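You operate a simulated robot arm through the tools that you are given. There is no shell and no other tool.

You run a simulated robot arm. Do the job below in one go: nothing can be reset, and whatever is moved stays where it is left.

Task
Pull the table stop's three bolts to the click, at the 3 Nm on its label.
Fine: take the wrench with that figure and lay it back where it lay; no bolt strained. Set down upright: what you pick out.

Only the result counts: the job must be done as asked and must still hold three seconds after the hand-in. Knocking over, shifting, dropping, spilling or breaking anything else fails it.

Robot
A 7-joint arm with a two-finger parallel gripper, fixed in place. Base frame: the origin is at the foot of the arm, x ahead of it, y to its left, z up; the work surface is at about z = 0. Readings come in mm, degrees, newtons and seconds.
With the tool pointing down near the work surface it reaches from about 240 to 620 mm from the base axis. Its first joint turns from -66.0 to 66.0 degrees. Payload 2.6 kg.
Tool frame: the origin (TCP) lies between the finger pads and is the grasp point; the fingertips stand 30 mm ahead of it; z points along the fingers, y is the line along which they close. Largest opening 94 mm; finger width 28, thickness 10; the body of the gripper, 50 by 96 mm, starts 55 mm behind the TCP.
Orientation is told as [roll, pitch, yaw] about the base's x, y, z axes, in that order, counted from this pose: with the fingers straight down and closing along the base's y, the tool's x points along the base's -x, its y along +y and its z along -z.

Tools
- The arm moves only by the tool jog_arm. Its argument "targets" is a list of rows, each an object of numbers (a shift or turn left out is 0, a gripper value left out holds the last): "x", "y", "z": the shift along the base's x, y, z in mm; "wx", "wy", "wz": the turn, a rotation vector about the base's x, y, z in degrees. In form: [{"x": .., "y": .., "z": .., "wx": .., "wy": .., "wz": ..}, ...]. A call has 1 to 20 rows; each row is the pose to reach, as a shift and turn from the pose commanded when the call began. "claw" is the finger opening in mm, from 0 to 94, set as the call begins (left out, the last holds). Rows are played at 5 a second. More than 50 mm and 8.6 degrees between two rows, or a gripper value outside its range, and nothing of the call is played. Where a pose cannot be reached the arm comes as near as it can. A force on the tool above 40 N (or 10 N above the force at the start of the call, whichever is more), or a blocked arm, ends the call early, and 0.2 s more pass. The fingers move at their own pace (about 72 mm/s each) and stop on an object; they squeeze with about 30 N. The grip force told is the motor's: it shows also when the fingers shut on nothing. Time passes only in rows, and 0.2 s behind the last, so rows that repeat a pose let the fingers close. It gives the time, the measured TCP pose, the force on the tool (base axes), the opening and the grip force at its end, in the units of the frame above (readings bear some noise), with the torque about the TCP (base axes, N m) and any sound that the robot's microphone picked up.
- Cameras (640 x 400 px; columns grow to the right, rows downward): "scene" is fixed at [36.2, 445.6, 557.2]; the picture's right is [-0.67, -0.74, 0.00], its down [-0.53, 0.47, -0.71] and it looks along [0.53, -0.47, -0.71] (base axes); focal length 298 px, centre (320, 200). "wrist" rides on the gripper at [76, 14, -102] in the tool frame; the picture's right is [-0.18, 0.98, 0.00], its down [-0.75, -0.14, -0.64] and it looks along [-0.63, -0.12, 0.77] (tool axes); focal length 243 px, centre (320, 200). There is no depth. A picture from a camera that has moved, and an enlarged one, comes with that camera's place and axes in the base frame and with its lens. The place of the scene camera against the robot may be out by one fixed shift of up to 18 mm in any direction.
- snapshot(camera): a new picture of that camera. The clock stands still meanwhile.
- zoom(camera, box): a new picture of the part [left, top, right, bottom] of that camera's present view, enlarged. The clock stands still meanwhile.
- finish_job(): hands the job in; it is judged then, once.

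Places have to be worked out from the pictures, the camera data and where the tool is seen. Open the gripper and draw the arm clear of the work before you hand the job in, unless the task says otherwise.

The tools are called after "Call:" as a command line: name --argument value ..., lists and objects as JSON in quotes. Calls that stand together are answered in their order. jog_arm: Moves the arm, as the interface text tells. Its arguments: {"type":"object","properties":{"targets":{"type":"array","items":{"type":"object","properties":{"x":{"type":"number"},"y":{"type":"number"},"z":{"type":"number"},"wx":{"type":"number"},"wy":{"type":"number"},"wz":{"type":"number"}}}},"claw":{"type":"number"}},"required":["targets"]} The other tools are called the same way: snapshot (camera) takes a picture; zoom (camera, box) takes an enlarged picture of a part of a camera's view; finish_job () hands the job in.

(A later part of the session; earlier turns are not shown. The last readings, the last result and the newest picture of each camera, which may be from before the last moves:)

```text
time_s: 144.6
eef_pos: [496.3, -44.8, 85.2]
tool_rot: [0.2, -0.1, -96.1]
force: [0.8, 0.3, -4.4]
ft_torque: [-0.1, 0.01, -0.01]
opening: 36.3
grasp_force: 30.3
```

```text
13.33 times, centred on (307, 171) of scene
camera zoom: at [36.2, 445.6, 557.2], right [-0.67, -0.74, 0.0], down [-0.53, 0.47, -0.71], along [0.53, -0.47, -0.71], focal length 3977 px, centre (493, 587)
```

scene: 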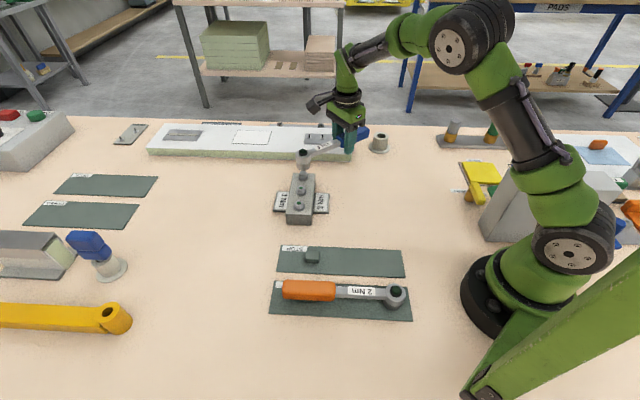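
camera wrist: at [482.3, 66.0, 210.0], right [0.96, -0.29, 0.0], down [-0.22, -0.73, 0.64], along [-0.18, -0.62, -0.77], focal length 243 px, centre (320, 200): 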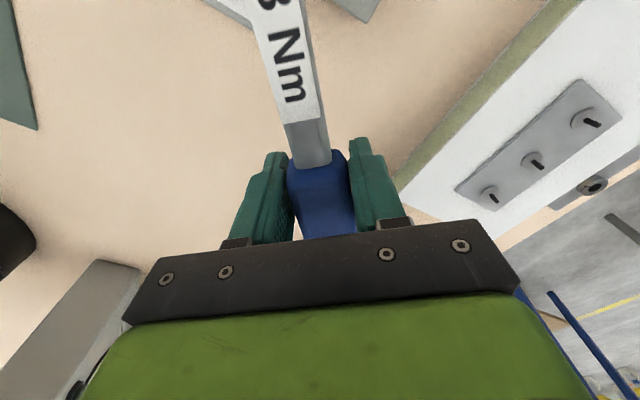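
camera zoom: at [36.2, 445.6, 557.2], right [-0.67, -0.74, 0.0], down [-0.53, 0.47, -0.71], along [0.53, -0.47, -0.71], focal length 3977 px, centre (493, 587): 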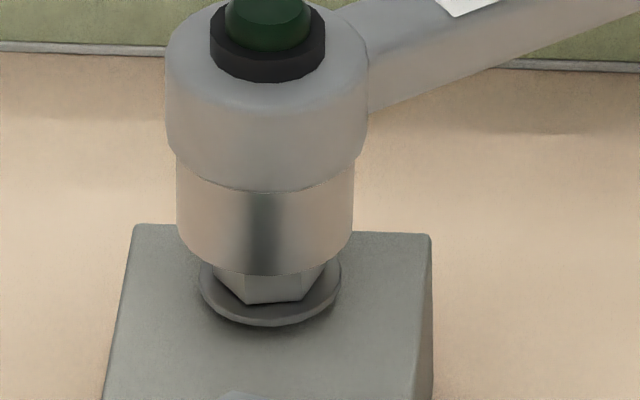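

The picture shows the head about 4.5 mm higher relative to the hand than before, so the contact pitched the wrench about 2° in the grip. I'll raise a bit and level it by tilting the tool -1.9° about x.

Call:
jog_arm --targets '[{"z": 4}, {"z": 8, "wx": -1.0}, {"z": 8, "wx": -1.9}, {"z": 8, "wx": -1.9}]'

Call:
jog_arm --targets '[{"z": 0}]'

Call:
zoom --camera "scene" --box '[292, 156, 322, 186]'

Call:
zoom --camera "scene" --box '[285, 120, 385, 190]'

```text
time_s: 145.6
eef_pos: [496.5, -46.5, 92.1]
tool_rot: [0.3, -2.0, -96.0]
force: [-0.4, -0.4, -2.9]
ft_torque: [-0.06, 0.01, 0.01]
opening: 36.2
grasp_force: 29.7
```

```text
time_s: 146.0
eef_pos: [495.6, -44.9, 92.6]
tool_rot: [0.5, -2.0, -95.9]
force: [-0.3, 0.0, -4.0]
ft_torque: [-0.07, 0.0, -0.02]
opening: 36.4
grasp_force: 30.7
```

```text
13.33 times, centred on (307, 171) of scene
camera zoom: at [36.2, 445.6, 557.2], right [-0.67, -0.74, 0.0], down [-0.53, 0.47, -0.71], along [0.53, -0.47, -0.71], focal length 3977 px, centre (493, 587)
```

zoom: 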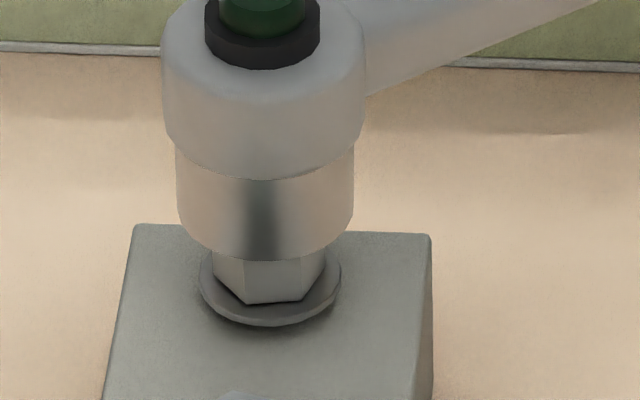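

```text
5.71 times, centred on (335, 155) of scene
camera zoom: at [36.2, 445.6, 557.2], right [-0.67, -0.74, 0.0], down [-0.53, 0.47, -0.71], along [0.53, -0.47, -0.71], focal length 1704 px, centre (234, 457)
```

zoom: 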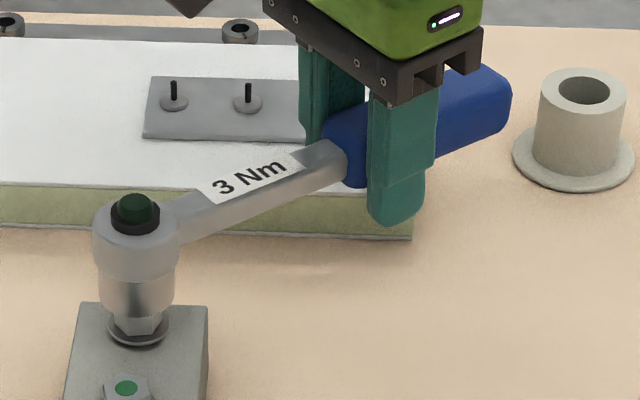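

Level and aligned again (image height and arm height agree). Lowering carefully past the head top.

Call:
jog_arm --targets '[{"z": -3}, {"z": -5}]'

Call:
jog_arm --targets '[{"z": -1.5}]'

Call:
jog_arm --targets '[{"z": -1.5}]'

```text
time_s: 146.6
eef_pos: [497.2, -45.0, 88.6]
tool_rot: [0.4, -2.1, -96.0]
force: [0.6, 0.0, -3.7]
ft_torque: [-0.02, 0.01, -0.01]
opening: 36.3
grasp_force: 29.9
```

```text
time_s: 147.0
eef_pos: [495.7, -43.9, 86.1]
tool_rot: [0.3, -2.1, -96.0]
force: [0.1, -0.1, -4.0]
ft_torque: [-0.09, 0.01, 0.01]
opening: 36.3
grasp_force: 29.8
```

```text
time_s: 147.4
eef_pos: [496.7, -46.6, 85.4]
tool_rot: [0.4, -2.1, -96.0]
force: [0.5, 0.0, -3.8]
ft_torque: [-0.07, -0.01, 0.0]
opening: 36.3
grasp_force: 30.0
```

No contact so far. Continuing down in 2 mm steps.

Call:
jog_arm --targets '[{"z": -2}]'

Call:
jog_arm --targets '[{"z": -2}]'

Call:
jog_arm --targets '[{"z": -2}]'

Call:
zoom --camera "scene" --box '[292, 156, 322, 186]'

```text
time_s: 147.8
eef_pos: [496.2, -45.7, 83.8]
tool_rot: [0.5, -2.0, -96.0]
force: [0.6, 0.1, -3.0]
ft_torque: [-0.07, 0.03, 0.0]
opening: 36.6
grasp_force: 30.0
```

```text
time_s: 148.2
eef_pos: [495.9, -44.3, 82.5]
tool_rot: [0.4, -1.9, -96.0]
force: [-0.4, -0.3, -3.5]
ft_torque: [-0.06, 0.03, 0.01]
opening: 36.1
grasp_force: 29.9
```

```text
time_s: 148.6
eef_pos: [495.9, -45.0, 80.8]
tool_rot: [0.3, -2.1, -96.1]
force: [-0.3, 0.6, -2.7]
ft_torque: [-0.08, 0.05, 0.03]
opening: 36.5
grasp_force: 29.8
```

```text
13.33 times, centred on (307, 171) of scene
camera zoom: at [36.2, 445.6, 557.2], right [-0.67, -0.74, 0.0], down [-0.53, 0.47, -0.71], along [0.53, -0.47, -0.71], focal length 3977 px, centre (493, 587)
```

zoom: 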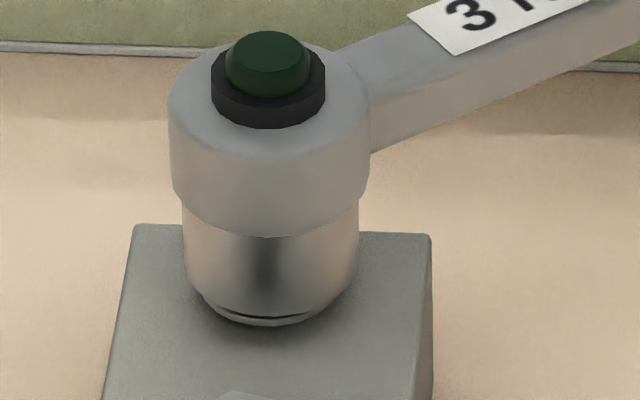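

The socket is over bolt C's head. Down to the seat.

Call:
jog_arm --targets '[{"z": -2}, {"z": -4}]'

Call:
jog_arm --targets '[{"z": -1.5}, {"z": -2.5}]'

Call:
jog_arm --targets '[{"z": -1}]'

```text
time_s: 149.2
eef_pos: [495.2, -44.4, 75.1]
tool_rot: [0.3, -2.0, -96.1]
force: [-0.3, -0.7, -4.1]
ft_torque: [-0.08, 0.01, -0.01]
opening: 36.5
grasp_force: 29.5
```

```text
time_s: 149.8
eef_pos: [495.5, -44.1, 72.1]
tool_rot: [0.4, -2.0, -96.0]
force: [-0.3, 0.8, -4.8]
ft_torque: [-0.07, 0.03, 0.0]
opening: 36.4
grasp_force: 30.1
```

```text
time_s: 150.2
eef_pos: [496.9, -44.5, 72.6]
tool_rot: [0.4, -1.9, -96.0]
force: [-0.1, 0.8, -3.9]
ft_torque: [-0.09, 0.02, 0.01]
opening: 36.5
grasp_force: 29.7
```

Seated and unloaded. Now the run-down turn for bolt C, 8° per call.

Call:
jog_arm --targets '[{"x": -4.49, "y": 0.55, "wz": -2}, {"x": -8.96, "y": 1.26, "wz": -4}, {"x": -13.41, "y": 2.12, "wz": -6}, {"x": -17.82, "y": 3.14, "wz": -8}]'

Call:
jog_arm --targets '[{"x": -4.37, "y": 1.17, "wz": -2}, {"x": -8.7, "y": 2.5, "wz": -4}, {"x": -12.98, "y": 3.97, "wz": -6}, {"x": -17.21, "y": 5.59, "wz": -8}]'

```text
time_s: 151.2
eef_pos: [477.1, -41.3, 71.0]
tool_rot: [0.4, -1.9, -104.1]
force: [0.0, 0.3, -3.8]
ft_torque: [-0.09, 0.01, 0.01]
opening: 36.5
grasp_force: 29.4
```

```text
time_s: 152.2
eef_pos: [462.3, -37.0, 71.3]
tool_rot: [0.4, -2.0, -112.1]
force: [-0.3, -0.3, -4.4]
ft_torque: [-0.05, -0.01, 0.01]
opening: 36.0
grasp_force: 30.1
```

Free run, no side force. Continuing to about -126°.

Call:
jog_arm --targets '[{"x": -4.17, "y": 1.77, "wz": -2}, {"x": -8.27, "y": 3.69, "wz": -4}, {"x": -12.3, "y": 5.74, "wz": -6}]'

Call:
jog_arm --targets '[{"x": -3.96, "y": 2.2, "wz": -2}, {"x": -7.84, "y": 4.53, "wz": -4}, {"x": -11.64, "y": 6.99, "wz": -6}, {"x": -15.35, "y": 9.59, "wz": -8}]'

```text
time_s: 153.0
eef_pos: [448.6, -31.7, 71.0]
tool_rot: [0.4, -1.9, -118.1]
force: [0.1, 0.8, -3.5]
ft_torque: [-0.07, 0.05, 0.0]
opening: 36.2
grasp_force: 30.8
```

```text
time_s: 154.0
eef_pos: [433.1, -20.8, 71.0]
tool_rot: [0.4, -2.0, -126.1]
force: [0.4, 0.1, -3.5]
ft_torque: [-0.03, 0.04, -0.01]
opening: 36.4
grasp_force: 29.6
```

Continuing to -134° and on to where the torque begins.

Call:
jog_arm --targets '[{"x": -3.61, "y": 2.72, "wz": -2}, {"x": -7.13, "y": 5.57, "wz": -4}, {"x": -10.55, "y": 8.54, "wz": -6}, {"x": -13.86, "y": 11.63, "wz": -8}]'

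Call:
jog_arm --targets '[{"x": -3.2, "y": 3.2, "wz": -2}, {"x": -6.29, "y": 6.51, "wz": -4}, {"x": -9.26, "y": 9.93, "wz": -6}]'

```text
time_s: 155.0
eef_pos: [420.5, -8.8, 71.2]
tool_rot: [0.4, -2.0, -133.9]
force: [5.3, 3.6, -4.8]
ft_torque: [-0.16, 0.19, -0.09]
opening: 36.2
grasp_force: 30.4
```

```text
time_s: 155.8
eef_pos: [409.6, 0.1, 72.7]
tool_rot: [0.4, -2.0, -139.9]
force: [3.1, 2.1, -5.9]
ft_torque: [-0.13, 0.16, 0.24]
opening: 36.2
grasp_force: 29.7
```

Torque is starting (0.3 Nm), with a slight radial pull. Correcting 0.4 mm inward and pulling on.

Call:
jog_arm --targets '[{"x": -2.55, "y": 3.77, "wz": -2}, {"x": -5.27, "y": 7.38, "wz": -4}]'

Call:
jog_arm --targets '[{"x": -2.6, "y": 3.71, "wz": -2}, {"x": -5.06, "y": 7.51, "wz": -4}]'

Call:
jog_arm --targets '[{"x": -2.34, "y": 3.88, "wz": -2}, {"x": -4.53, "y": 7.84, "wz": -4}]'

```text
time_s: 156.4
eef_pos: [405.3, 7.9, 70.1]
tool_rot: [0.6, -2.1, -144.1]
force: [0.7, 0.0, -3.9]
ft_torque: [-0.02, 0.04, 0.46]
opening: 36.2
grasp_force: 29.9
```

```text
time_s: 157.0
eef_pos: [400.8, 14.7, 70.7]
tool_rot: [0.3, -2.0, -148.1]
force: [-0.4, -0.1, -4.1]
ft_torque: [-0.04, 0.09, 0.68]
opening: 36.2
grasp_force: 30.1
```

```text
time_s: 157.6
eef_pos: [396.5, 21.9, 71.2]
tool_rot: [0.4, -2.0, -152.0]
force: [0.5, -0.1, -4.9]
ft_torque: [-0.02, 0.1, 0.89]
opening: 36.3
grasp_force: 30.2
```

About 0.93 Nm at -152°, all clean. Pulling to -156°, then I'll unload for the re-index.

Call:
jog_arm --targets '[{"x": -2.06, "y": 4.03, "wz": -2}, {"x": -3.97, "y": 8.13, "wz": -4}]'

Call:
jog_arm --targets '[{"x": 0.94, "y": -2.06, "wz": 1}, {"x": 1.92, "y": -4.1, "wz": 2}]'

Call:
jog_arm --targets '[{"x": 1.01, "y": -2.03, "wz": 1}]'

```text
time_s: 158.2
eef_pos: [392.7, 30.2, 68.0]
tool_rot: [0.4, -2.0, -156.1]
force: [2.8, 1.5, -4.2]
ft_torque: [-0.07, 0.14, 1.08]
opening: 36.1
grasp_force: 29.9
```

```text
time_s: 158.8
eef_pos: [393.6, 27.3, 71.3]
tool_rot: [0.3, -1.9, -154.1]
force: [8.1, 1.3, -4.9]
ft_torque: [-0.06, 0.07, 0.14]
opening: 36.3
grasp_force: 30.4
```

```text
time_s: 159.2
eef_pos: [394.6, 24.2, 71.1]
tool_rot: [0.3, -2.0, -153.1]
force: [4.6, 1.2, -2.7]
ft_torque: [-0.02, -0.08, -0.08]
opening: 36.4
grasp_force: 30.1
```

Unloaded (about 0.05 Nm). I'll relieve 0.5 mm inward, lift 25 mm and swing back 60° around bolt C.

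Call:
jog_arm --targets '[{"x": 0.45, "y": 0.2}, {"x": 0.45, "y": 0.2}]'

Call:
jog_arm --targets '[{"z": 4}, {"z": 10}, {"z": 18}, {"z": 25}, {"x": 8.7, "y": -14.6, "z": 25, "wz": 7.5}, {"x": 19.2, "y": -27.9, "z": 25, "wz": 15}, {"x": 31.4, "y": -39.7, "z": 25, "wz": 22.5}, {"x": 45.0, "y": -49.9, "z": 25, "wz": 30}, {"x": 59.8, "y": -58.2, "z": 25, "wz": 37.5}, {"x": 75.5, "y": -64.5, "z": 25, "wz": 45}, {"x": 92.0, "y": -68.6, "z": 25, "wz": 52.5}, {"x": 108.8, "y": -70.6, "z": 25, "wz": 60}, {"x": 108.8, "y": -70.6, "z": 25, "wz": 60}]'

Call:
jog_arm --targets '[{"z": 0}]'

Call:
zoom --camera "scene" --box '[292, 156, 322, 186]'

```text
time_s: 159.8
eef_pos: [394.6, 24.0, 69.7]
tool_rot: [0.3, -2.1, -153.0]
force: [-0.4, 0.1, -4.0]
ft_torque: [-0.01, 0.05, 0.14]
opening: 36.3
grasp_force: 29.6
```

```text
time_s: 162.6
eef_pos: [505.2, -46.2, 96.6]
tool_rot: [0.5, -2.0, -92.8]
force: [-0.1, -0.1, -4.6]
ft_torque: [-0.04, -0.01, -0.01]
opening: 36.1
grasp_force: 30.3
```

```text
time_s: 163.0
eef_pos: [504.0, -45.8, 96.1]
tool_rot: [0.4, -1.9, -92.9]
force: [-0.7, -0.4, -4.1]
ft_torque: [-0.05, 0.01, 0.01]
opening: 36.2
grasp_force: 30.2
```

```text
13.33 times, centred on (307, 171) of scene
camera zoom: at [36.2, 445.6, 557.2], right [-0.67, -0.74, 0.0], down [-0.53, 0.47, -0.71], along [0.53, -0.47, -0.71], focal length 3977 px, centre (493, 587)
```

zoom: 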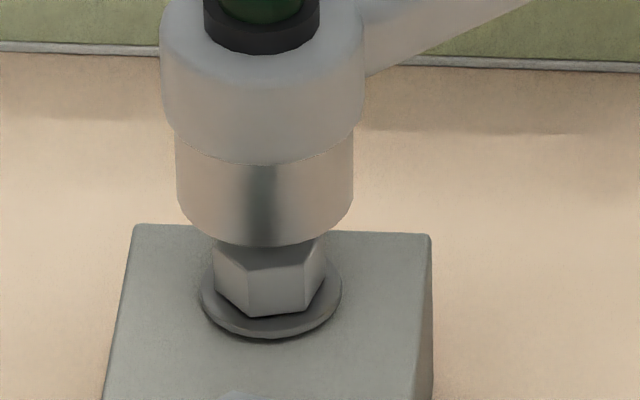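

Aligned within about 1 mm by the picture. Lowering onto bolt C again with force checks near the head top.

Call:
jog_arm --targets '[{"z": -5}, {"z": -9}]'

Call:
jog_arm --targets '[{"z": -1.5}]'

Call:
jog_arm --targets '[{"z": -1.5}]'

Call:
jog_arm --targets '[{"z": -1.5}]'

```text
time_s: 163.6
eef_pos: [504.3, -46.1, 86.8]
tool_rot: [0.3, -2.0, -93.0]
force: [0.2, 0.1, -3.6]
ft_torque: [-0.07, 0.01, 0.0]
opening: 36.2
grasp_force: 30.6
```

```text
time_s: 164.0
eef_pos: [504.1, -45.7, 85.8]
tool_rot: [0.3, -2.0, -93.0]
force: [-0.2, 0.4, -3.7]
ft_torque: [-0.07, 0.02, 0.0]
opening: 36.5
grasp_force: 30.0
```

```text
time_s: 164.4
eef_pos: [503.7, -46.8, 83.5]
tool_rot: [0.4, -2.0, -92.9]
force: [-0.2, 0.4, -3.4]
ft_torque: [-0.07, 0.0, -0.02]
opening: 36.2
grasp_force: 29.6
```

```text
time_s: 164.8
eef_pos: [504.3, -45.1, 82.4]
tool_rot: [0.4, -2.0, -92.9]
force: [0.0, 0.2, -3.4]
ft_torque: [-0.07, -0.02, -0.01]
opening: 36.4
grasp_force: 29.2
```

No contact, so it is passing over the head. Continuing down.

Call:
jog_arm --targets '[{"z": -1.5}]'

Call:
jog_arm --targets '[{"z": -2}]'

Call:
jog_arm --targets '[{"z": -2}, {"z": -4}]'

Call:
jog_arm --targets '[{"z": -2}, {"z": -3}]'

```text
time_s: 165.2
eef_pos: [503.8, -46.0, 81.4]
tool_rot: [0.3, -2.0, -93.1]
force: [-0.2, -0.1, -3.0]
ft_torque: [-0.05, 0.01, 0.0]
opening: 36.3
grasp_force: 29.8
```

```text
time_s: 165.6
eef_pos: [505.0, -44.9, 79.4]
tool_rot: [0.5, -2.1, -93.0]
force: [-0.2, 0.3, -4.6]
ft_torque: [-0.09, -0.02, -0.03]
opening: 36.1
grasp_force: 29.7
```

```text
time_s: 166.2
eef_pos: [504.1, -46.8, 76.0]
tool_rot: [0.4, -2.1, -93.0]
force: [-0.6, -0.3, -3.3]
ft_torque: [-0.08, -0.02, 0.01]
opening: 36.3
grasp_force: 29.7
```

```text
time_s: 166.8
eef_pos: [504.9, -45.0, 72.8]
tool_rot: [0.4, -2.0, -93.0]
force: [0.2, 0.5, -4.1]
ft_torque: [-0.04, 0.0, -0.01]
opening: 36.5
grasp_force: 30.1
```

Seated. I'll lower 0.8 mm and begin the final pull on bolt C.

Call:
jog_arm --targets '[{"x": -2.26, "y": 0.14, "z": -0.8, "wz": -1}, {"x": -4.52, "y": 0.32, "z": -0.8, "wz": -2}]'

Call:
jog_arm --targets '[{"x": -2.25, "y": 0.22, "wz": -1}]'

Call:
jog_arm --targets '[{"x": -2.25, "y": 0.26, "wz": -1}]'

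```text
time_s: 167.4
eef_pos: [499.8, -44.8, 70.7]
tool_rot: [0.5, -2.1, -94.9]
force: [0.1, -0.3, -3.6]
ft_torque: [-0.07, 0.01, 0.64]
opening: 36.5
grasp_force: 29.8
```

```text
time_s: 167.8
eef_pos: [498.9, -44.0, 72.6]
tool_rot: [0.4, -2.0, -95.9]
force: [-0.3, 0.0, -4.5]
ft_torque: [-0.1, 0.01, 0.9]
opening: 36.4
grasp_force: 30.1
```

```text
time_s: 168.2
eef_pos: [496.3, -44.7, 72.2]
tool_rot: [0.4, -2.0, -96.9]
force: [0.2, 0.8, -4.2]
ft_torque: [-0.08, -0.01, 1.12]
opening: 36.1
grasp_force: 30.2
```

About 1.1 Nm, picked up as left. Continuing in 2° rows, 4° per call.

Call:
jog_arm --targets '[{"x": -4.48, "y": 0.63, "wz": -2}, {"x": -8.94, "y": 1.42, "wz": -4}]'

Call:
jog_arm --targets '[{"x": -4.43, "y": 0.94, "wz": -2}, {"x": -8.82, "y": 2.03, "wz": -4}]'

Call:
jog_arm --targets '[{"x": -4.35, "y": 1.25, "wz": -2}, {"x": -8.66, "y": 2.65, "wz": -4}]'

```text
time_s: 168.8
eef_pos: [485.7, -45.0, 72.9]
tool_rot: [0.4, -2.0, -100.9]
force: [-0.9, -0.1, -3.3]
ft_torque: [-0.08, 0.03, 1.27]
opening: 36.4
grasp_force: 30.0
```

```text
time_s: 169.4
eef_pos: [477.7, -42.6, 71.2]
tool_rot: [0.6, -2.0, -105.0]
force: [3.0, -1.0, -3.1]
ft_torque: [-0.04, -0.03, 1.17]
opening: 36.2
grasp_force: 30.3
```

```text
time_s: 170.0
eef_pos: [470.0, -39.0, 72.1]
tool_rot: [0.5, -2.0, -109.1]
force: [7.5, -0.5, -3.8]
ft_torque: [-0.06, -0.11, 0.78]
opening: 36.9
grasp_force: 29.9
```

About 1.7 Nm at -109°. Continuing.

Call:
jog_arm --targets '[{"x": -4.25, "y": 1.55, "wz": -2}, {"x": -8.45, "y": 3.25, "wz": -4}]'

Call:
jog_arm --targets '[{"x": -4.14, "y": 1.84, "wz": -2}, {"x": -8.21, "y": 3.82, "wz": -4}]'

```text
time_s: 170.6
eef_pos: [461.2, -35.8, 70.2]
tool_rot: [0.5, -2.0, -113.0]
force: [9.8, -3.0, -2.5]
ft_torque: [0.02, -0.21, 0.68]
opening: 36.6
grasp_force: 29.9
```

```text
time_s: 171.2
eef_pos: [453.0, -32.4, 71.2]
tool_rot: [0.5, -2.2, -117.1]
force: [12.8, -5.5, -5.1]
ft_torque: [-0.35, -0.07, 0.48]
opening: 36.6
grasp_force: 29.9
```

About 2.27 Nm at -117°. 4° more, then finer.

Call:
jog_arm --targets '[{"x": -3.99, "y": 2.13, "wz": -2}]'

Call:
jog_arm --targets '[{"x": -3.92, "y": 2.26, "wz": -2}]'

```text
time_s: 171.6
eef_pos: [448.4, -29.1, 72.5]
tool_rot: [0.4, -2.0, -118.9]
force: [13.7, -4.8, -8.1]
ft_torque: [-0.57, 0.11, 0.51]
opening: 36.7
grasp_force: 29.8
```

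```text
time_s: 172.0
eef_pos: [443.5, -28.7, 70.5]
tool_rot: [0.4, -2.1, -121.0]
force: [10.7, -6.1, -5.9]
ft_torque: [-0.33, -0.02, 0.82]
opening: 36.5
grasp_force: 29.7
```

About 2.4 Nm at -121°. Next two 2° steps.

Call:
jog_arm --targets '[{"x": -1.93, "y": 1.18, "wz": -1}, {"x": -3.84, "y": 2.4, "wz": -2}]'

Call:
jog_arm --targets '[{"x": -1.89, "y": 1.25, "wz": -1}, {"x": -3.76, "y": 2.53, "wz": -2}]'

```text
time_s: 172.6
eef_pos: [440.0, -26.7, 71.2]
tool_rot: [0.5, -2.0, -123.1]
force: [14.3, -8.6, -3.0]
ft_torque: [-0.18, -0.2, 0.47]
opening: 36.4
grasp_force: 30.0
```

```text
time_s: 173.2
eef_pos: [435.1, -23.2, 71.8]
tool_rot: [0.6, -2.0, -125.0]
force: [9.3, -9.7, -1.5]
ft_torque: [-0.1, -0.28, 0.87]
opening: 36.4
grasp_force: 29.8
```

About 2.6 Nm at -125°. 1° steps now.

Call:
jog_arm --targets '[{"x": -1.84, "y": 1.31, "wz": -1}]'

Call:
jog_arm --targets '[{"x": -1.82, "y": 1.35, "wz": -1}]'

Call:
jog_arm --targets '[{"x": -1.8, "y": 1.38, "wz": -1}]'

```text
time_s: 173.6
eef_pos: [434.2, -22.3, 71.2]
tool_rot: [0.4, -2.1, -126.0]
force: [11.9, -11.1, -4.1]
ft_torque: [-0.28, -0.17, 0.68]
opening: 36.5
grasp_force: 29.6
```

```text
time_s: 174.0
eef_pos: [432.4, -21.0, 72.1]
tool_rot: [0.4, -2.0, -127.0]
force: [14.6, -8.7, -7.2]
ft_torque: [-0.51, 0.08, 0.57]
opening: 36.5
grasp_force: 30.3
```

```text
time_s: 174.4
eef_pos: [431.4, -18.9, 71.9]
tool_rot: [0.5, -2.0, -127.9]
force: [11.2, -7.9, -4.1]
ft_torque: [-0.17, -0.15, 1.06]
opening: 36.2
grasp_force: 30.4
```

About 2.8 Nm at -128°. One more 1°, then halves.

Call:
jog_arm --targets '[{"x": -1.77, "y": 1.41, "wz": -1}]'

Call:
jog_arm --targets '[{"x": -0.88, "y": 0.72, "wz": -0.5}]'

```text
time_s: 174.8
eef_pos: [430.5, -18.0, 71.7]
tool_rot: [0.6, -2.0, -129.1]
force: [10.8, -8.6, -3.4]
ft_torque: [-0.16, -0.23, 0.87]
opening: 36.6
grasp_force: 30.0
```

```text
time_s: 175.2
eef_pos: [428.5, -17.1, 71.7]
tool_rot: [0.6, -2.0, -129.5]
force: [14.8, -10.9, -6.6]
ft_torque: [-0.41, -0.03, 0.54]
opening: 36.5
grasp_force: 29.9
```

About 2.85 Nm. 0.5° steps, one at a time.

Call:
jog_arm --targets '[{"x": -0.87, "y": 0.72, "wz": -0.5}]'

Call:
jog_arm --targets '[{"x": -0.69, "y": 0.58, "wz": -0.4}]'

```text
time_s: 175.6
eef_pos: [428.7, -16.3, 70.9]
tool_rot: [0.7, -2.1, -129.9]
force: [9.3, -12.5, -0.7]
ft_torque: [0.07, -0.41, 0.92]
opening: 36.3
grasp_force: 30.0
```

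```text
time_s: 176.0
eef_pos: [427.0, -15.3, 71.3]
tool_rot: [0.4, -2.0, -130.4]
force: [11.3, -11.6, -2.5]
ft_torque: [-0.21, -0.17, 0.79]
opening: 36.4
grasp_force: 30.7
```

About 2.88 Nm. Another 0.4°.

Call:
jog_arm --targets '[{"x": -0.69, "y": 0.58, "wz": -0.4}]'

Call:
jog_arm --targets '[{"x": -0.68, "y": 0.59, "wz": -0.4}]'

```text
time_s: 176.4
eef_pos: [426.3, -14.9, 71.7]
tool_rot: [0.5, -2.2, -130.8]
force: [10.0, -13.7, -2.4]
ft_torque: [-0.21, -0.23, 0.87]
opening: 36.9
grasp_force: 29.7
```

```text
time_s: 176.8
eef_pos: [426.6, -14.3, 71.9]
tool_rot: [0.6, -2.1, -131.2]
force: [10.8, -15.0, -5.7]
ft_torque: [-0.45, 0.02, 0.68]
opening: 36.7
grasp_force: 29.6
```

About 3.0 Nm, click imminent. A 0.3° step.

Call:
jog_arm --targets '[{"x": -0.51, "y": 0.45, "wz": -0.3}]'

```text
time_s: 177.2
eef_pos: [426.8, -15.3, 71.8]
tool_rot: [0.5, -2.0, -131.4]
force: [8.4, -14.1, -4.0]
ft_torque: [-0.33, -0.13, 0.97]
opening: 36.7
grasp_force: 29.8
```

About 2.99 Nm, no drop yet. Another 0.3°.

Call:
jog_arm --targets '[{"x": -0.51, "y": 0.45, "wz": -0.3}]'

```text
time_s: 177.6
eef_pos: [426.2, -12.4, 70.6]
tool_rot: [0.7, -1.9, -131.7]
force: [12.1, -13.2, -5.2]
ft_torque: [-0.47, 0.02, 0.8]
opening: 37.0
grasp_force: 30.8
```

About 3.05 Nm, no drop. Another 0.3°.

Call:
jog_arm --targets '[{"x": -0.5, "y": 0.45, "wz": -0.3}]'

```text
time_s: 178.0
eef_pos: [426.1, -12.4, 72.4]
tool_rot: [0.6, -2.0, -132.1]
force: [16.4, -11.2, -7.7]
ft_torque: [-0.66, 0.16, 0.56]
opening: 36.7
grasp_force: 30.4
```

Still holding at about 3.05 Nm. I'll check the light and take another 0.3°.

Call:
zoom --camera "scene" --box '[282, 150, 352, 200]'

Call:
jog_arm --targets '[{"x": -0.5, "y": 0.45, "wz": -0.3}]'

```text
8.00 times, centred on (317, 175) of scene
camera zoom: at [36.2, 445.6, 557.2], right [-0.67, -0.74, 0.0], down [-0.53, 0.47, -0.71], along [0.53, -0.47, -0.71], focal length 2386 px, centre (344, 400)
```

zoom: 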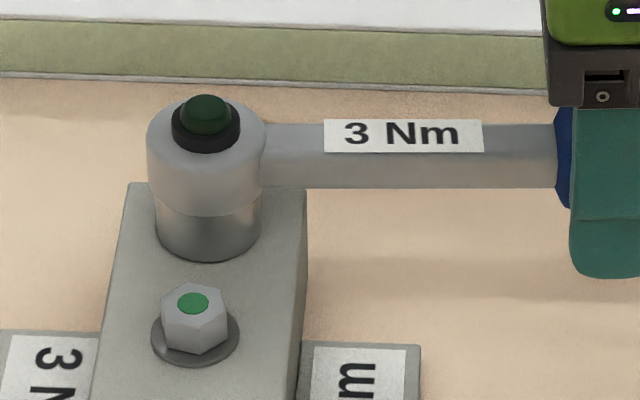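

```text
time_s: 178.4
eef_pos: [425.2, -12.4, 71.9]
tool_rot: [0.5, -1.9, -132.3]
force: [14.3, -9.5, -4.7]
ft_torque: [-0.28, -0.12, 0.86]
opening: 36.9
grasp_force: 29.2
```

About 3.05 Nm, and the light is dark. Another 0.3°.

Call:
jog_arm --targets '[{"x": -0.5, "y": 0.46, "wz": -0.3}]'

```text
time_s: 178.8
eef_pos: [424.8, -12.6, 71.3]
tool_rot: [0.5, -1.9, -132.7]
force: [12.6, -9.1, -0.7]
ft_torque: [0.07, -0.51, 0.99]
opening: 36.9
grasp_force: 30.1
```

About 2.98 Nm. Another 0.3°.

Call:
jog_arm --targets '[{"x": -0.5, "y": 0.46, "wz": -0.3}]'

```text
time_s: 179.2
eef_pos: [425.1, -11.4, 70.7]
tool_rot: [0.6, -1.8, -132.9]
force: [18.0, -8.0, -2.2]
ft_torque: [-0.05, -0.41, 0.72]
opening: 37.0
grasp_force: 30.0
```

About 3.1 Nm by my estimate. Another 0.3°.

Call:
jog_arm --targets '[{"x": -0.5, "y": 0.46, "wz": -0.3}]'

```text
time_s: 179.6
eef_pos: [423.5, -11.8, 71.5]
tool_rot: [0.7, -1.9, -133.2]
force: [17.6, -8.8, -2.9]
ft_torque: [-0.13, -0.36, 0.68]
opening: 36.6
grasp_force: 29.7
```

About 3.1 Nm. I'll check the light again before going further.

Call:
zoom --camera "scene" --box '[282, 150, 352, 200]'

```text
8.00 times, centred on (317, 175) of scene
camera zoom: at [36.2, 445.6, 557.2], right [-0.67, -0.74, 0.0], down [-0.53, 0.47, -0.71], along [0.53, -0.47, -0.71], focal length 2386 px, centre (344, 400)
```

zoom: 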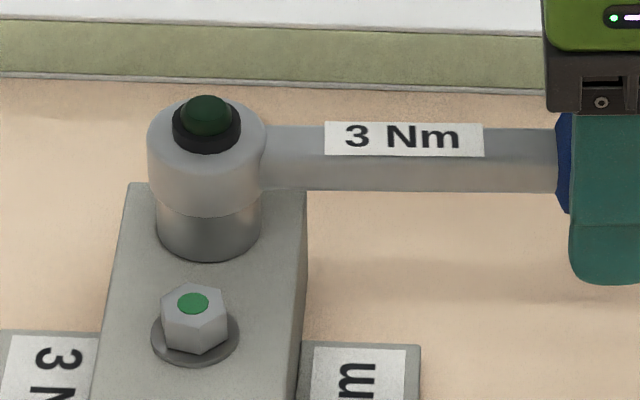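

Still dark, so not clicked. Another 0.3°.

Call:
jog_arm --targets '[{"x": -0.49, "y": 0.46, "wz": -0.3}]'

```text
time_s: 180.0
eef_pos: [423.7, -11.4, 72.9]
tool_rot: [0.6, -2.0, -133.5]
force: [20.6, -9.3, -7.0]
ft_torque: [-0.46, -0.03, 0.48]
opening: 37.1
grasp_force: 30.2
```

The reading is 3.2 Nm but noisy. I'll re-read without moving to average.

Call:
jog_arm --targets '[{"x": 0.25, "y": 0.25}]'

```text
time_s: 180.4
eef_pos: [422.2, -10.2, 70.3]
tool_rot: [0.6, -2.0, -133.5]
force: [19.2, -9.6, -6.8]
ft_torque: [-0.5, -0.03, 0.37]
opening: 37.1
grasp_force: 30.7
```

Average about 3.05 Nm. Another 0.3°.

Call:
jog_arm --targets '[{"x": -0.49, "y": 0.47, "wz": -0.3}]'

```text
time_s: 180.8
eef_pos: [420.6, -7.0, 72.9]
tool_rot: [0.2, -2.0, -134.1]
force: [9.5, -5.5, -1.6]
ft_torque: [-0.01, -0.29, -0.01]
opening: 36.6
grasp_force: 30.2
```

The load dropped. I'll check the light.

Call:
zoom --camera "scene" --box '[282, 150, 352, 200]'

```text
8.00 times, centred on (317, 175) of scene
camera zoom: at [36.2, 445.6, 557.2], right [-0.67, -0.74, 0.0], down [-0.53, 0.47, -0.71], along [0.53, -0.47, -0.71], focal length 2386 px, centre (344, 400)
```

zoom: 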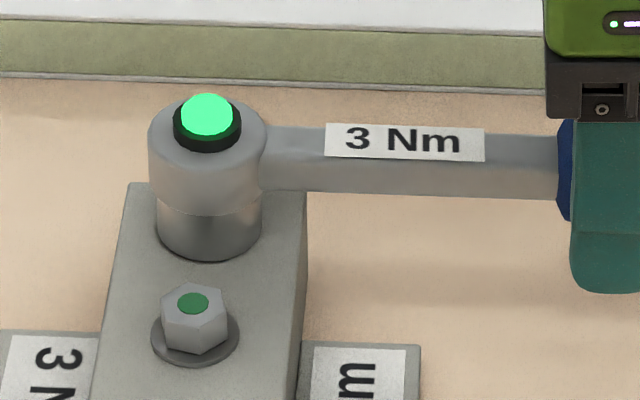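

Bolt C clicked: the light is lit. Unloading step by step.

Call:
jog_arm --targets '[{"x": 1.65, "y": -1.55, "wz": 1}, {"x": 3.32, "y": -3.08, "wz": 2}]'

Call:
jog_arm --targets '[{"x": 1.7, "y": -1.49, "wz": 1}]'

```text
time_s: 181.4
eef_pos: [423.5, -11.8, 71.9]
tool_rot: [0.2, -2.1, -132.0]
force: [2.3, -1.9, -2.5]
ft_torque: [-0.02, -0.09, 0.16]
opening: 36.3
grasp_force: 29.9
```

```text
time_s: 181.8
eef_pos: [425.7, -12.3, 69.3]
tool_rot: [0.2, -1.9, -131.0]
force: [-0.1, -0.6, -4.4]
ft_torque: [-0.05, 0.05, 0.21]
opening: 36.3
grasp_force: 29.2
```

About 0.25 Nm left. 0.6° more, then lift off.

Call:
jog_arm --targets '[{"x": 1.03, "y": -0.88, "wz": 0.6}]'

Call:
jog_arm --targets '[{"z": 1}, {"z": 8}, {"z": 18}, {"z": 36}, {"z": 50}, {"z": 50}]'

Call:
zoom --camera "scene" --box '[272, 140, 372, 220]'

Call:
snapshot --camera "wrist"

```text
time_s: 182.2
eef_pos: [427.6, -13.7, 70.9]
tool_rot: [0.3, -2.0, -130.4]
force: [0.2, -0.3, -4.6]
ft_torque: [-0.03, 0.05, 0.03]
opening: 36.4
grasp_force: 30.0
```

```text
time_s: 183.6
eef_pos: [426.2, -12.4, 122.3]
tool_rot: [0.4, -2.1, -130.3]
force: [0.3, 0.3, -4.1]
ft_torque: [-0.08, 0.03, 0.0]
opening: 35.9
grasp_force: 29.9
```

```text
5.00 times, centred on (322, 180) of scene
camera zoom: at [36.2, 445.6, 557.2], right [-0.67, -0.74, 0.0], down [-0.53, 0.47, -0.71], along [0.53, -0.47, -0.71], focal length 1491 px, centre (310, 300)
```

zoom: 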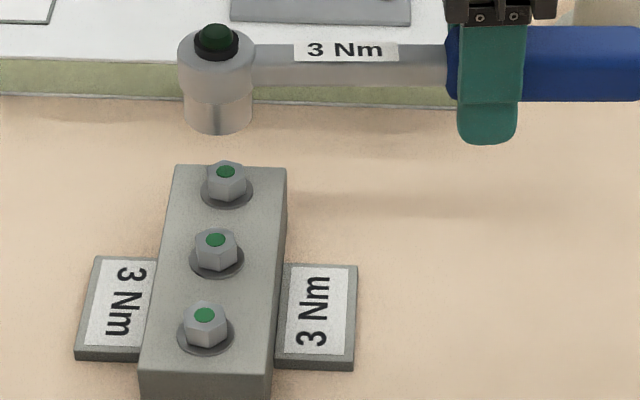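

```text
taken
camera wrist: at [488.4, 39.5, 221.7], right [0.63, -0.78, 0.01], down [-0.58, -0.46, 0.67], along [-0.51, -0.43, -0.74], focal length 243 px, centre (320, 200)
```

wrist: 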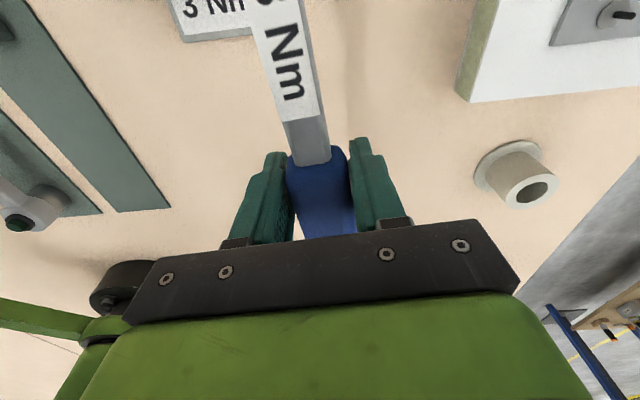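

All three bolts carry green dots. Before laying the wrench back, I'll zoom in to check whether it hangs level, since the handle is nearly horizontal in this view.

Call:
zoom --camera "scene" --box '[300, 130, 420, 180]'

Call:
zoom --camera "scene" --box '[260, 220, 430, 330]'

```text
5.33 times, centred on (360, 155) of scene
camera zoom: at [36.2, 445.6, 557.2], right [-0.67, -0.74, 0.0], down [-0.53, 0.47, -0.71], along [0.53, -0.47, -0.71], focal length 1591 px, centre (107, 440)
```

zoom: 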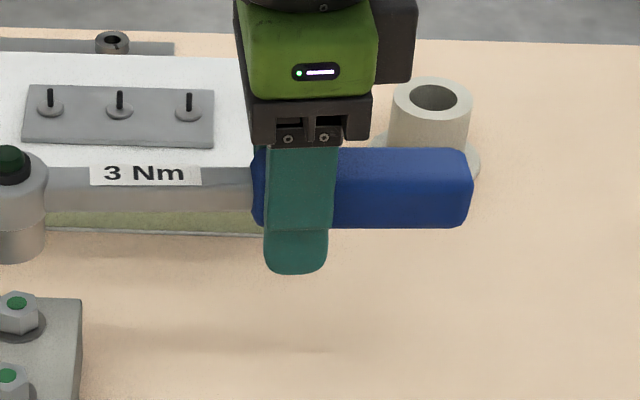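

```text
3.64 times, centred on (345, 275) of scene
camera zoom: at [36.2, 445.6, 557.2], right [-0.67, -0.74, 0.0], down [-0.53, 0.47, -0.71], along [0.53, -0.47, -0.71], focal length 1085 px, centre (229, -73)
```

zoom: 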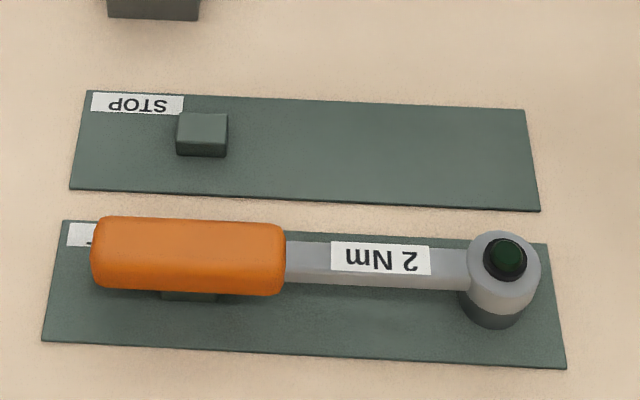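

The wrench hangs level. I'll carry it back toward its STOP mat, turning counterclockwise to yaw about 44°, at a safe height.

Call:
jog_arm --targets '[{"x": -5.9, "y": 9.6, "wz": 8.3}, {"x": -11.8, "y": 19.2, "wz": 16.6}, {"x": -17.7, "y": 28.8, "wz": 24.9}, {"x": -23.6, "y": 38.4, "wz": 33.2}, {"x": -29.5, "y": 48.0, "wz": 41.5}, {"x": -35.4, "y": 57.6, "wz": 49.8}, {"x": -41.3, "y": 67.2, "wz": 58.1}, {"x": -47.2, "y": 76.8, "wz": 66.4}, {"x": -53.1, "y": 86.4, "wz": 74.7}, {"x": -59.0, "y": 96.0, "wz": 83.0}, {"x": -64.9, "y": 105.6, "wz": 91.3}, {"x": -70.8, "y": 115.2, "wz": 99.6}, {"x": -76.7, "y": 124.8, "wz": 107.9}, {"x": -82.6, "y": 134.4, "wz": 116.2}, {"x": -88.5, "y": 144.0, "wz": 124.5}, {"x": -94.4, "y": 153.6, "wz": 132.8}, {"x": -100.3, "y": 163.2, "wz": 141.1}, {"x": -106.2, "y": 172.8, "wz": 149.4}, {"x": -112.1, "y": 182.4, "wz": 157.7}, {"x": -118.0, "y": 192.0, "wz": 166.0}]'

Call:
jog_arm --targets '[{"x": -5.7, "y": 9.8, "wz": 8.3}, {"x": -5.7, "y": 9.8, "wz": 8.3}]'

Call:
jog_arm --targets '[{"z": 0}]'

Call:
jog_arm --targets '[{"z": 0}]'

Call:
zoom --camera "scene" --box '[260, 200, 420, 310]'

Call:
snapshot --camera "wrist"

```text
time_s: 187.8
eef_pos: [310.1, 176.8, 122.9]
tool_rot: [0.4, -2.0, 35.9]
force: [-0.2, -0.2, -3.8]
ft_torque: [0.06, -0.09, -0.01]
opening: 36.7
grasp_force: 30.2
```

```text
time_s: 188.4
eef_pos: [303.4, 186.5, 121.5]
tool_rot: [0.4, -2.0, 44.1]
force: [0.5, 0.8, -3.8]
ft_torque: [0.03, -0.02, -0.01]
opening: 36.2
grasp_force: 29.9
```

```text
time_s: 188.8
eef_pos: [303.9, 186.8, 123.1]
tool_rot: [0.5, -2.0, 44.1]
force: [0.4, -0.6, -3.7]
ft_torque: [0.03, -0.05, -0.02]
opening: 36.2
grasp_force: 29.4
```

```text
time_s: 189.2
eef_pos: [303.2, 186.3, 122.5]
tool_rot: [0.3, -2.0, 44.0]
force: [-0.6, -0.4, -4.3]
ft_torque: [0.04, -0.06, 0.01]
opening: 36.1
grasp_force: 29.6
```

```text
3.64 times, centred on (340, 255) of scene
camera zoom: at [36.2, 445.6, 557.2], right [-0.67, -0.74, 0.0], down [-0.53, 0.47, -0.71], along [0.53, -0.47, -0.71], focal length 1085 px, centre (247, 0)
```

zoom: 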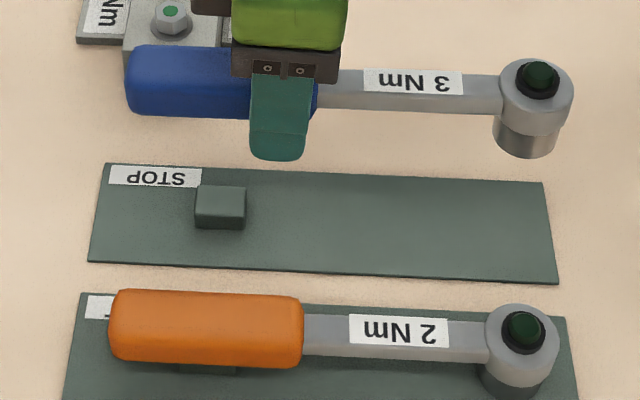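

```text
taken
camera wrist: at [236.1, 141.1, 221.5], right [-0.55, 0.83, 0.01], down [0.63, 0.4, 0.67], along [0.55, 0.38, -0.74], focal length 243 px, centre (320, 200)
```

wrist: 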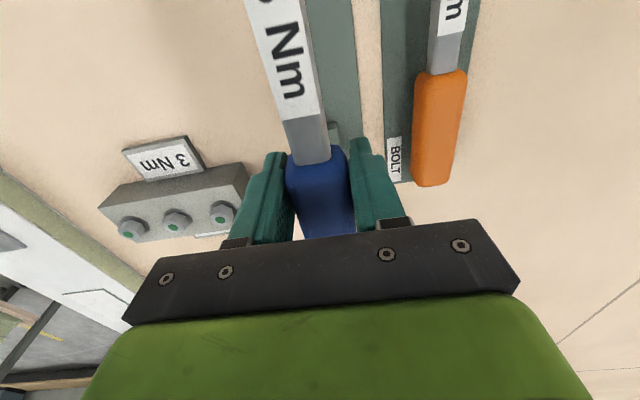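

Measured (303.5, 186.5); I need (302.8, 189.3) for the original spot. I'll shift and descend partway, then compare with the original picture.

Call:
jog_arm --targets '[{"x": -0.7, "y": 2.8, "z": -20}, {"x": -0.7, "y": 2.8, "z": -45}, {"x": -0.7, "y": 2.8, "z": -65}, {"x": -0.7, "y": 2.8, "z": -75}, {"x": -0.7, "y": 2.8, "z": -75}]'

Call:
jog_arm --targets '[{"z": 0}]'

Call:
zoom --camera "scene" --box '[260, 200, 420, 310]'

```text
time_s: 190.4
eef_pos: [302.1, 189.6, 44.6]
tool_rot: [0.3, -2.1, 44.1]
force: [-0.1, 0.0, -4.2]
ft_torque: [0.04, -0.04, 0.04]
opening: 36.2
grasp_force: 29.7
```

```text
time_s: 190.8
eef_pos: [302.1, 189.9, 46.7]
tool_rot: [0.4, -2.0, 44.0]
force: [0.1, 0.6, -3.4]
ft_torque: [0.09, -0.05, -0.01]
opening: 36.4
grasp_force: 29.8
```

```text
3.64 times, centred on (340, 255) of scene
camera zoom: at [36.2, 445.6, 557.2], right [-0.67, -0.74, 0.0], down [-0.53, 0.47, -0.71], along [0.53, -0.47, -0.71], focal length 1085 px, centre (247, 0)
```

zoom: 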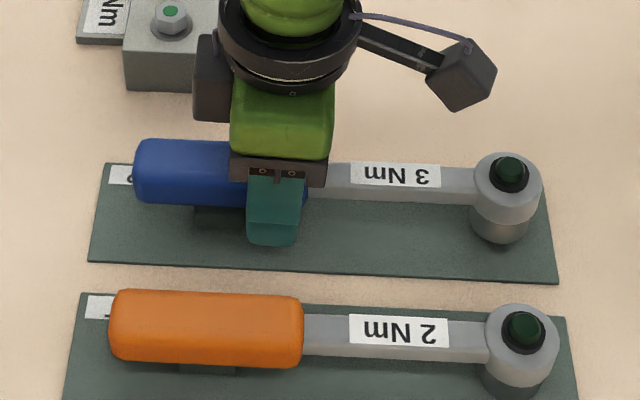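

It sits about 1.7 mm too far along toward the head end and the head is slightly high (about 0.9°). I'll correct both and look again before setting down.

Call:
jog_arm --targets '[{"x": 1.15, "y": 1.25, "wx": 0.3, "wy": -0.3}, {"x": 1.15, "y": 1.25, "wx": 0.6, "wy": -0.62}, {"x": 1.15, "y": 1.25, "wx": 0.6, "wy": -0.62}]'

Call:
jog_arm --targets '[{"z": 0}]'

Call:
zoom --camera "scene" --box '[270, 230, 420, 290]'

```text
time_s: 191.6
eef_pos: [303.6, 191.5, 46.5]
tool_rot: [0.4, -2.8, 44.0]
force: [0.1, 0.0, -4.3]
ft_torque: [0.04, -0.06, 0.01]
opening: 36.2
grasp_force: 30.2
```

```text
time_s: 192.0
eef_pos: [303.8, 191.4, 46.9]
tool_rot: [0.3, -2.9, 44.0]
force: [-0.1, -0.1, -4.0]
ft_torque: [0.02, -0.04, -0.02]
opening: 36.7
grasp_force: 29.9
```

```text
4.27 times, centred on (345, 260) of scene
camera zoom: at [36.2, 445.6, 557.2], right [-0.67, -0.74, 0.0], down [-0.53, 0.47, -0.71], along [0.53, -0.47, -0.71], focal length 1273 px, centre (213, -56)
```

zoom: 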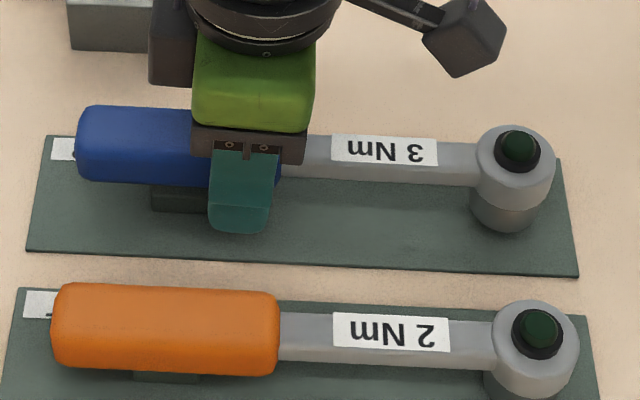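

Position now matches the original picture within about 1 mm; the head is a touch low, so I'll take back 0.4° of tilt. Then I'll lower toward the mat.

Call:
jog_arm --targets '[{"z": -3, "wx": -0.28, "wy": 0.29}, {"z": -6, "wx": -0.28, "wy": 0.29}, {"z": -9, "wx": -0.28, "wy": 0.29}, {"z": -9, "wx": -0.28, "wy": 0.29}]'

Call:
jog_arm --targets '[{"z": -1}]'

Call:
jog_arm --targets '[{"z": -1}]'

Call:
zoom --camera "scene" --box '[270, 230, 420, 290]'

```text
time_s: 193.0
eef_pos: [303.3, 190.4, 36.4]
tool_rot: [0.3, -2.5, 44.0]
force: [-0.9, 0.7, -3.3]
ft_torque: [0.04, -0.05, -0.01]
opening: 36.0
grasp_force: 30.2
```

```text
time_s: 193.4
eef_pos: [303.6, 190.8, 36.2]
tool_rot: [0.4, -2.3, 44.0]
force: [-2.4, -0.6, -0.7]
ft_torque: [0.1, -0.11, 0.02]
opening: 36.1
grasp_force: 29.5
```

```text
time_s: 193.8
eef_pos: [303.7, 190.9, 35.7]
tool_rot: [0.4, -2.4, 43.9]
force: [-14.1, -8.5, 20.3]
ft_torque: [0.51, -0.75, 0.04]
opening: 36.5
grasp_force: 30.2
```

```text
4.27 times, centred on (345, 260) of scene
camera zoom: at [36.1, 445.5, 557.2], right [-0.67, -0.74, 0.0], down [-0.53, 0.47, -0.71], along [0.53, -0.47, -0.71], focal length 1273 px, centre (213, -56)
```

zoom: 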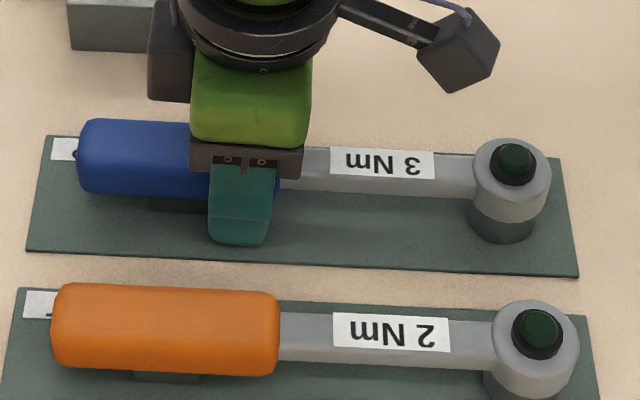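

Resting on the mat and foot, within 1–2 mm of where it lay. I'll ease off the downward push by 1 mm and check before opening.

Call:
jog_arm --targets '[{"z": 0.7}, {"z": 1.0}]'

```text
time_s: 194.4
eef_pos: [304.8, 191.5, 35.6]
tool_rot: [0.4, -2.5, 44.0]
force: [-10.9, -4.5, 12.0]
ft_torque: [0.28, -0.46, 0.08]
opening: 36.2
grasp_force: 29.7
```

Still 16 N of support; I'll raise another 0.8 mm and ease (-0.6, -0.3).

Call:
jog_arm --targets '[{"x": -0.3, "y": -0.2, "z": 0.5}, {"x": -0.6, "y": -0.3, "z": 0.8}]'

```text
time_s: 195.0
eef_pos: [302.8, 190.6, 37.9]
tool_rot: [0.4, -2.5, 44.0]
force: [0.2, 0.2, -3.7]
ft_torque: [0.08, -0.03, -0.01]
opening: 36.1
grasp_force: 29.6
```

Now it is just hanging free. Down 0.8 mm to touch lightly.

Call:
jog_arm --targets '[{"z": -0.4}, {"z": -0.8}]'

```text
time_s: 195.6
eef_pos: [304.5, 191.3, 36.6]
tool_rot: [0.4, -2.5, 44.1]
force: [-0.2, 0.8, -3.0]
ft_torque: [0.05, -0.02, 0.0]
opening: 36.2
grasp_force: 30.0
```

Call:
jog_arm --targets '[{"z": -0.5}]'

Call:
zoom --camera "scene" --box '[270, 230, 420, 290]'

```text
time_s: 196.0
eef_pos: [304.7, 190.5, 36.2]
tool_rot: [0.4, -2.5, 44.0]
force: [0.7, 0.7, -2.9]
ft_torque: [0.03, -0.07, 0.0]
opening: 36.0
grasp_force: 30.6
```

```text
4.27 times, centred on (345, 260) of scene
camera zoom: at [36.2, 445.6, 557.2], right [-0.67, -0.74, 0.0], down [-0.53, 0.47, -0.71], along [0.53, -0.47, -0.71], focal length 1273 px, centre (213, -56)
```

zoom: 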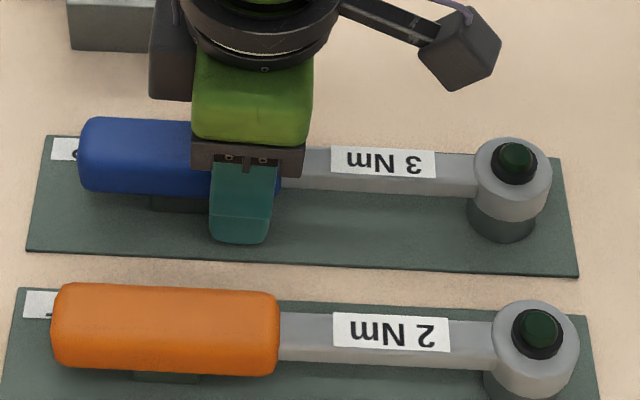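

It matches the original picture now and hangs less than 1 mm above rest. I'll lower 0.5 mm and open the gripper to 60 mm.

Call:
jog_arm --targets '[{"z": -0.5}, {"z": -0.5}]'

Call:
jog_arm --claw 60 --targets '[{"z": 0}, {"z": 0}, {"z": 0}, {"z": 0}]'

Call:
zoom --camera "scene" --box '[270, 230, 420, 290]'

Call:
snapshot --camera "wrist"

```text
time_s: 196.6
eef_pos: [302.9, 190.5, 36.4]
tool_rot: [0.5, -2.6, 44.1]
force: [-1.3, -0.5, -3.5]
ft_torque: [0.05, -0.03, -0.01]
opening: 36.4
grasp_force: 29.8
```

```text
time_s: 197.6
eef_pos: [303.2, 189.5, 35.3]
tool_rot: [0.3, -2.5, 43.9]
force: [-0.2, 0.1, 0.6]
ft_torque: [-0.02, -0.03, -0.02]
opening: 59.7
grasp_force: 0.1
```

```text
4.27 times, centred on (345, 260) of scene
camera zoom: at [36.2, 445.6, 557.2], right [-0.67, -0.74, 0.0], down [-0.53, 0.47, -0.71], along [0.53, -0.47, -0.71], focal length 1273 px, centre (213, -56)
```

zoom: 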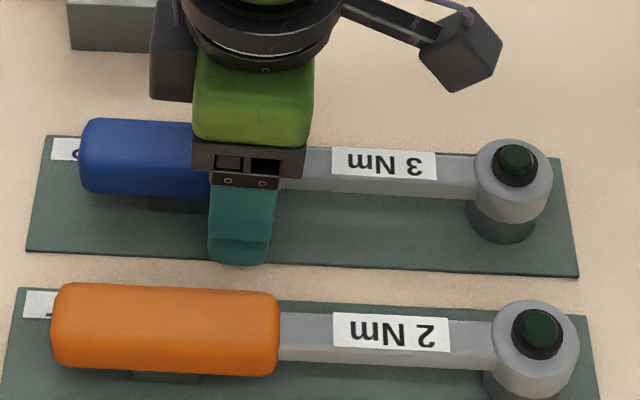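

```text
taken
camera wrist: at [235.5, 144.1, 134.3], right [-0.55, 0.83, 0.01], down [0.62, 0.4, 0.67], along [0.56, 0.38, -0.74], focal length 243 px, centre (320, 200)
```

wrist: 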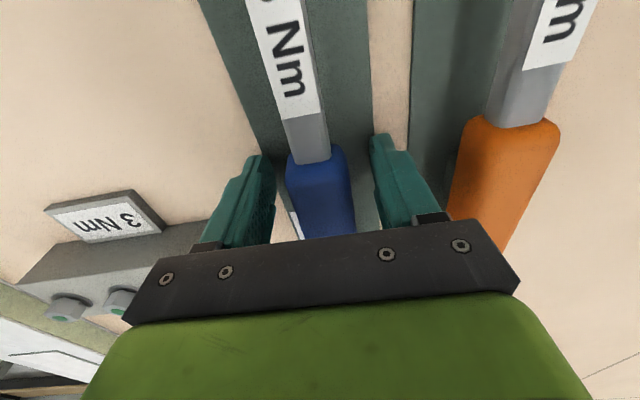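

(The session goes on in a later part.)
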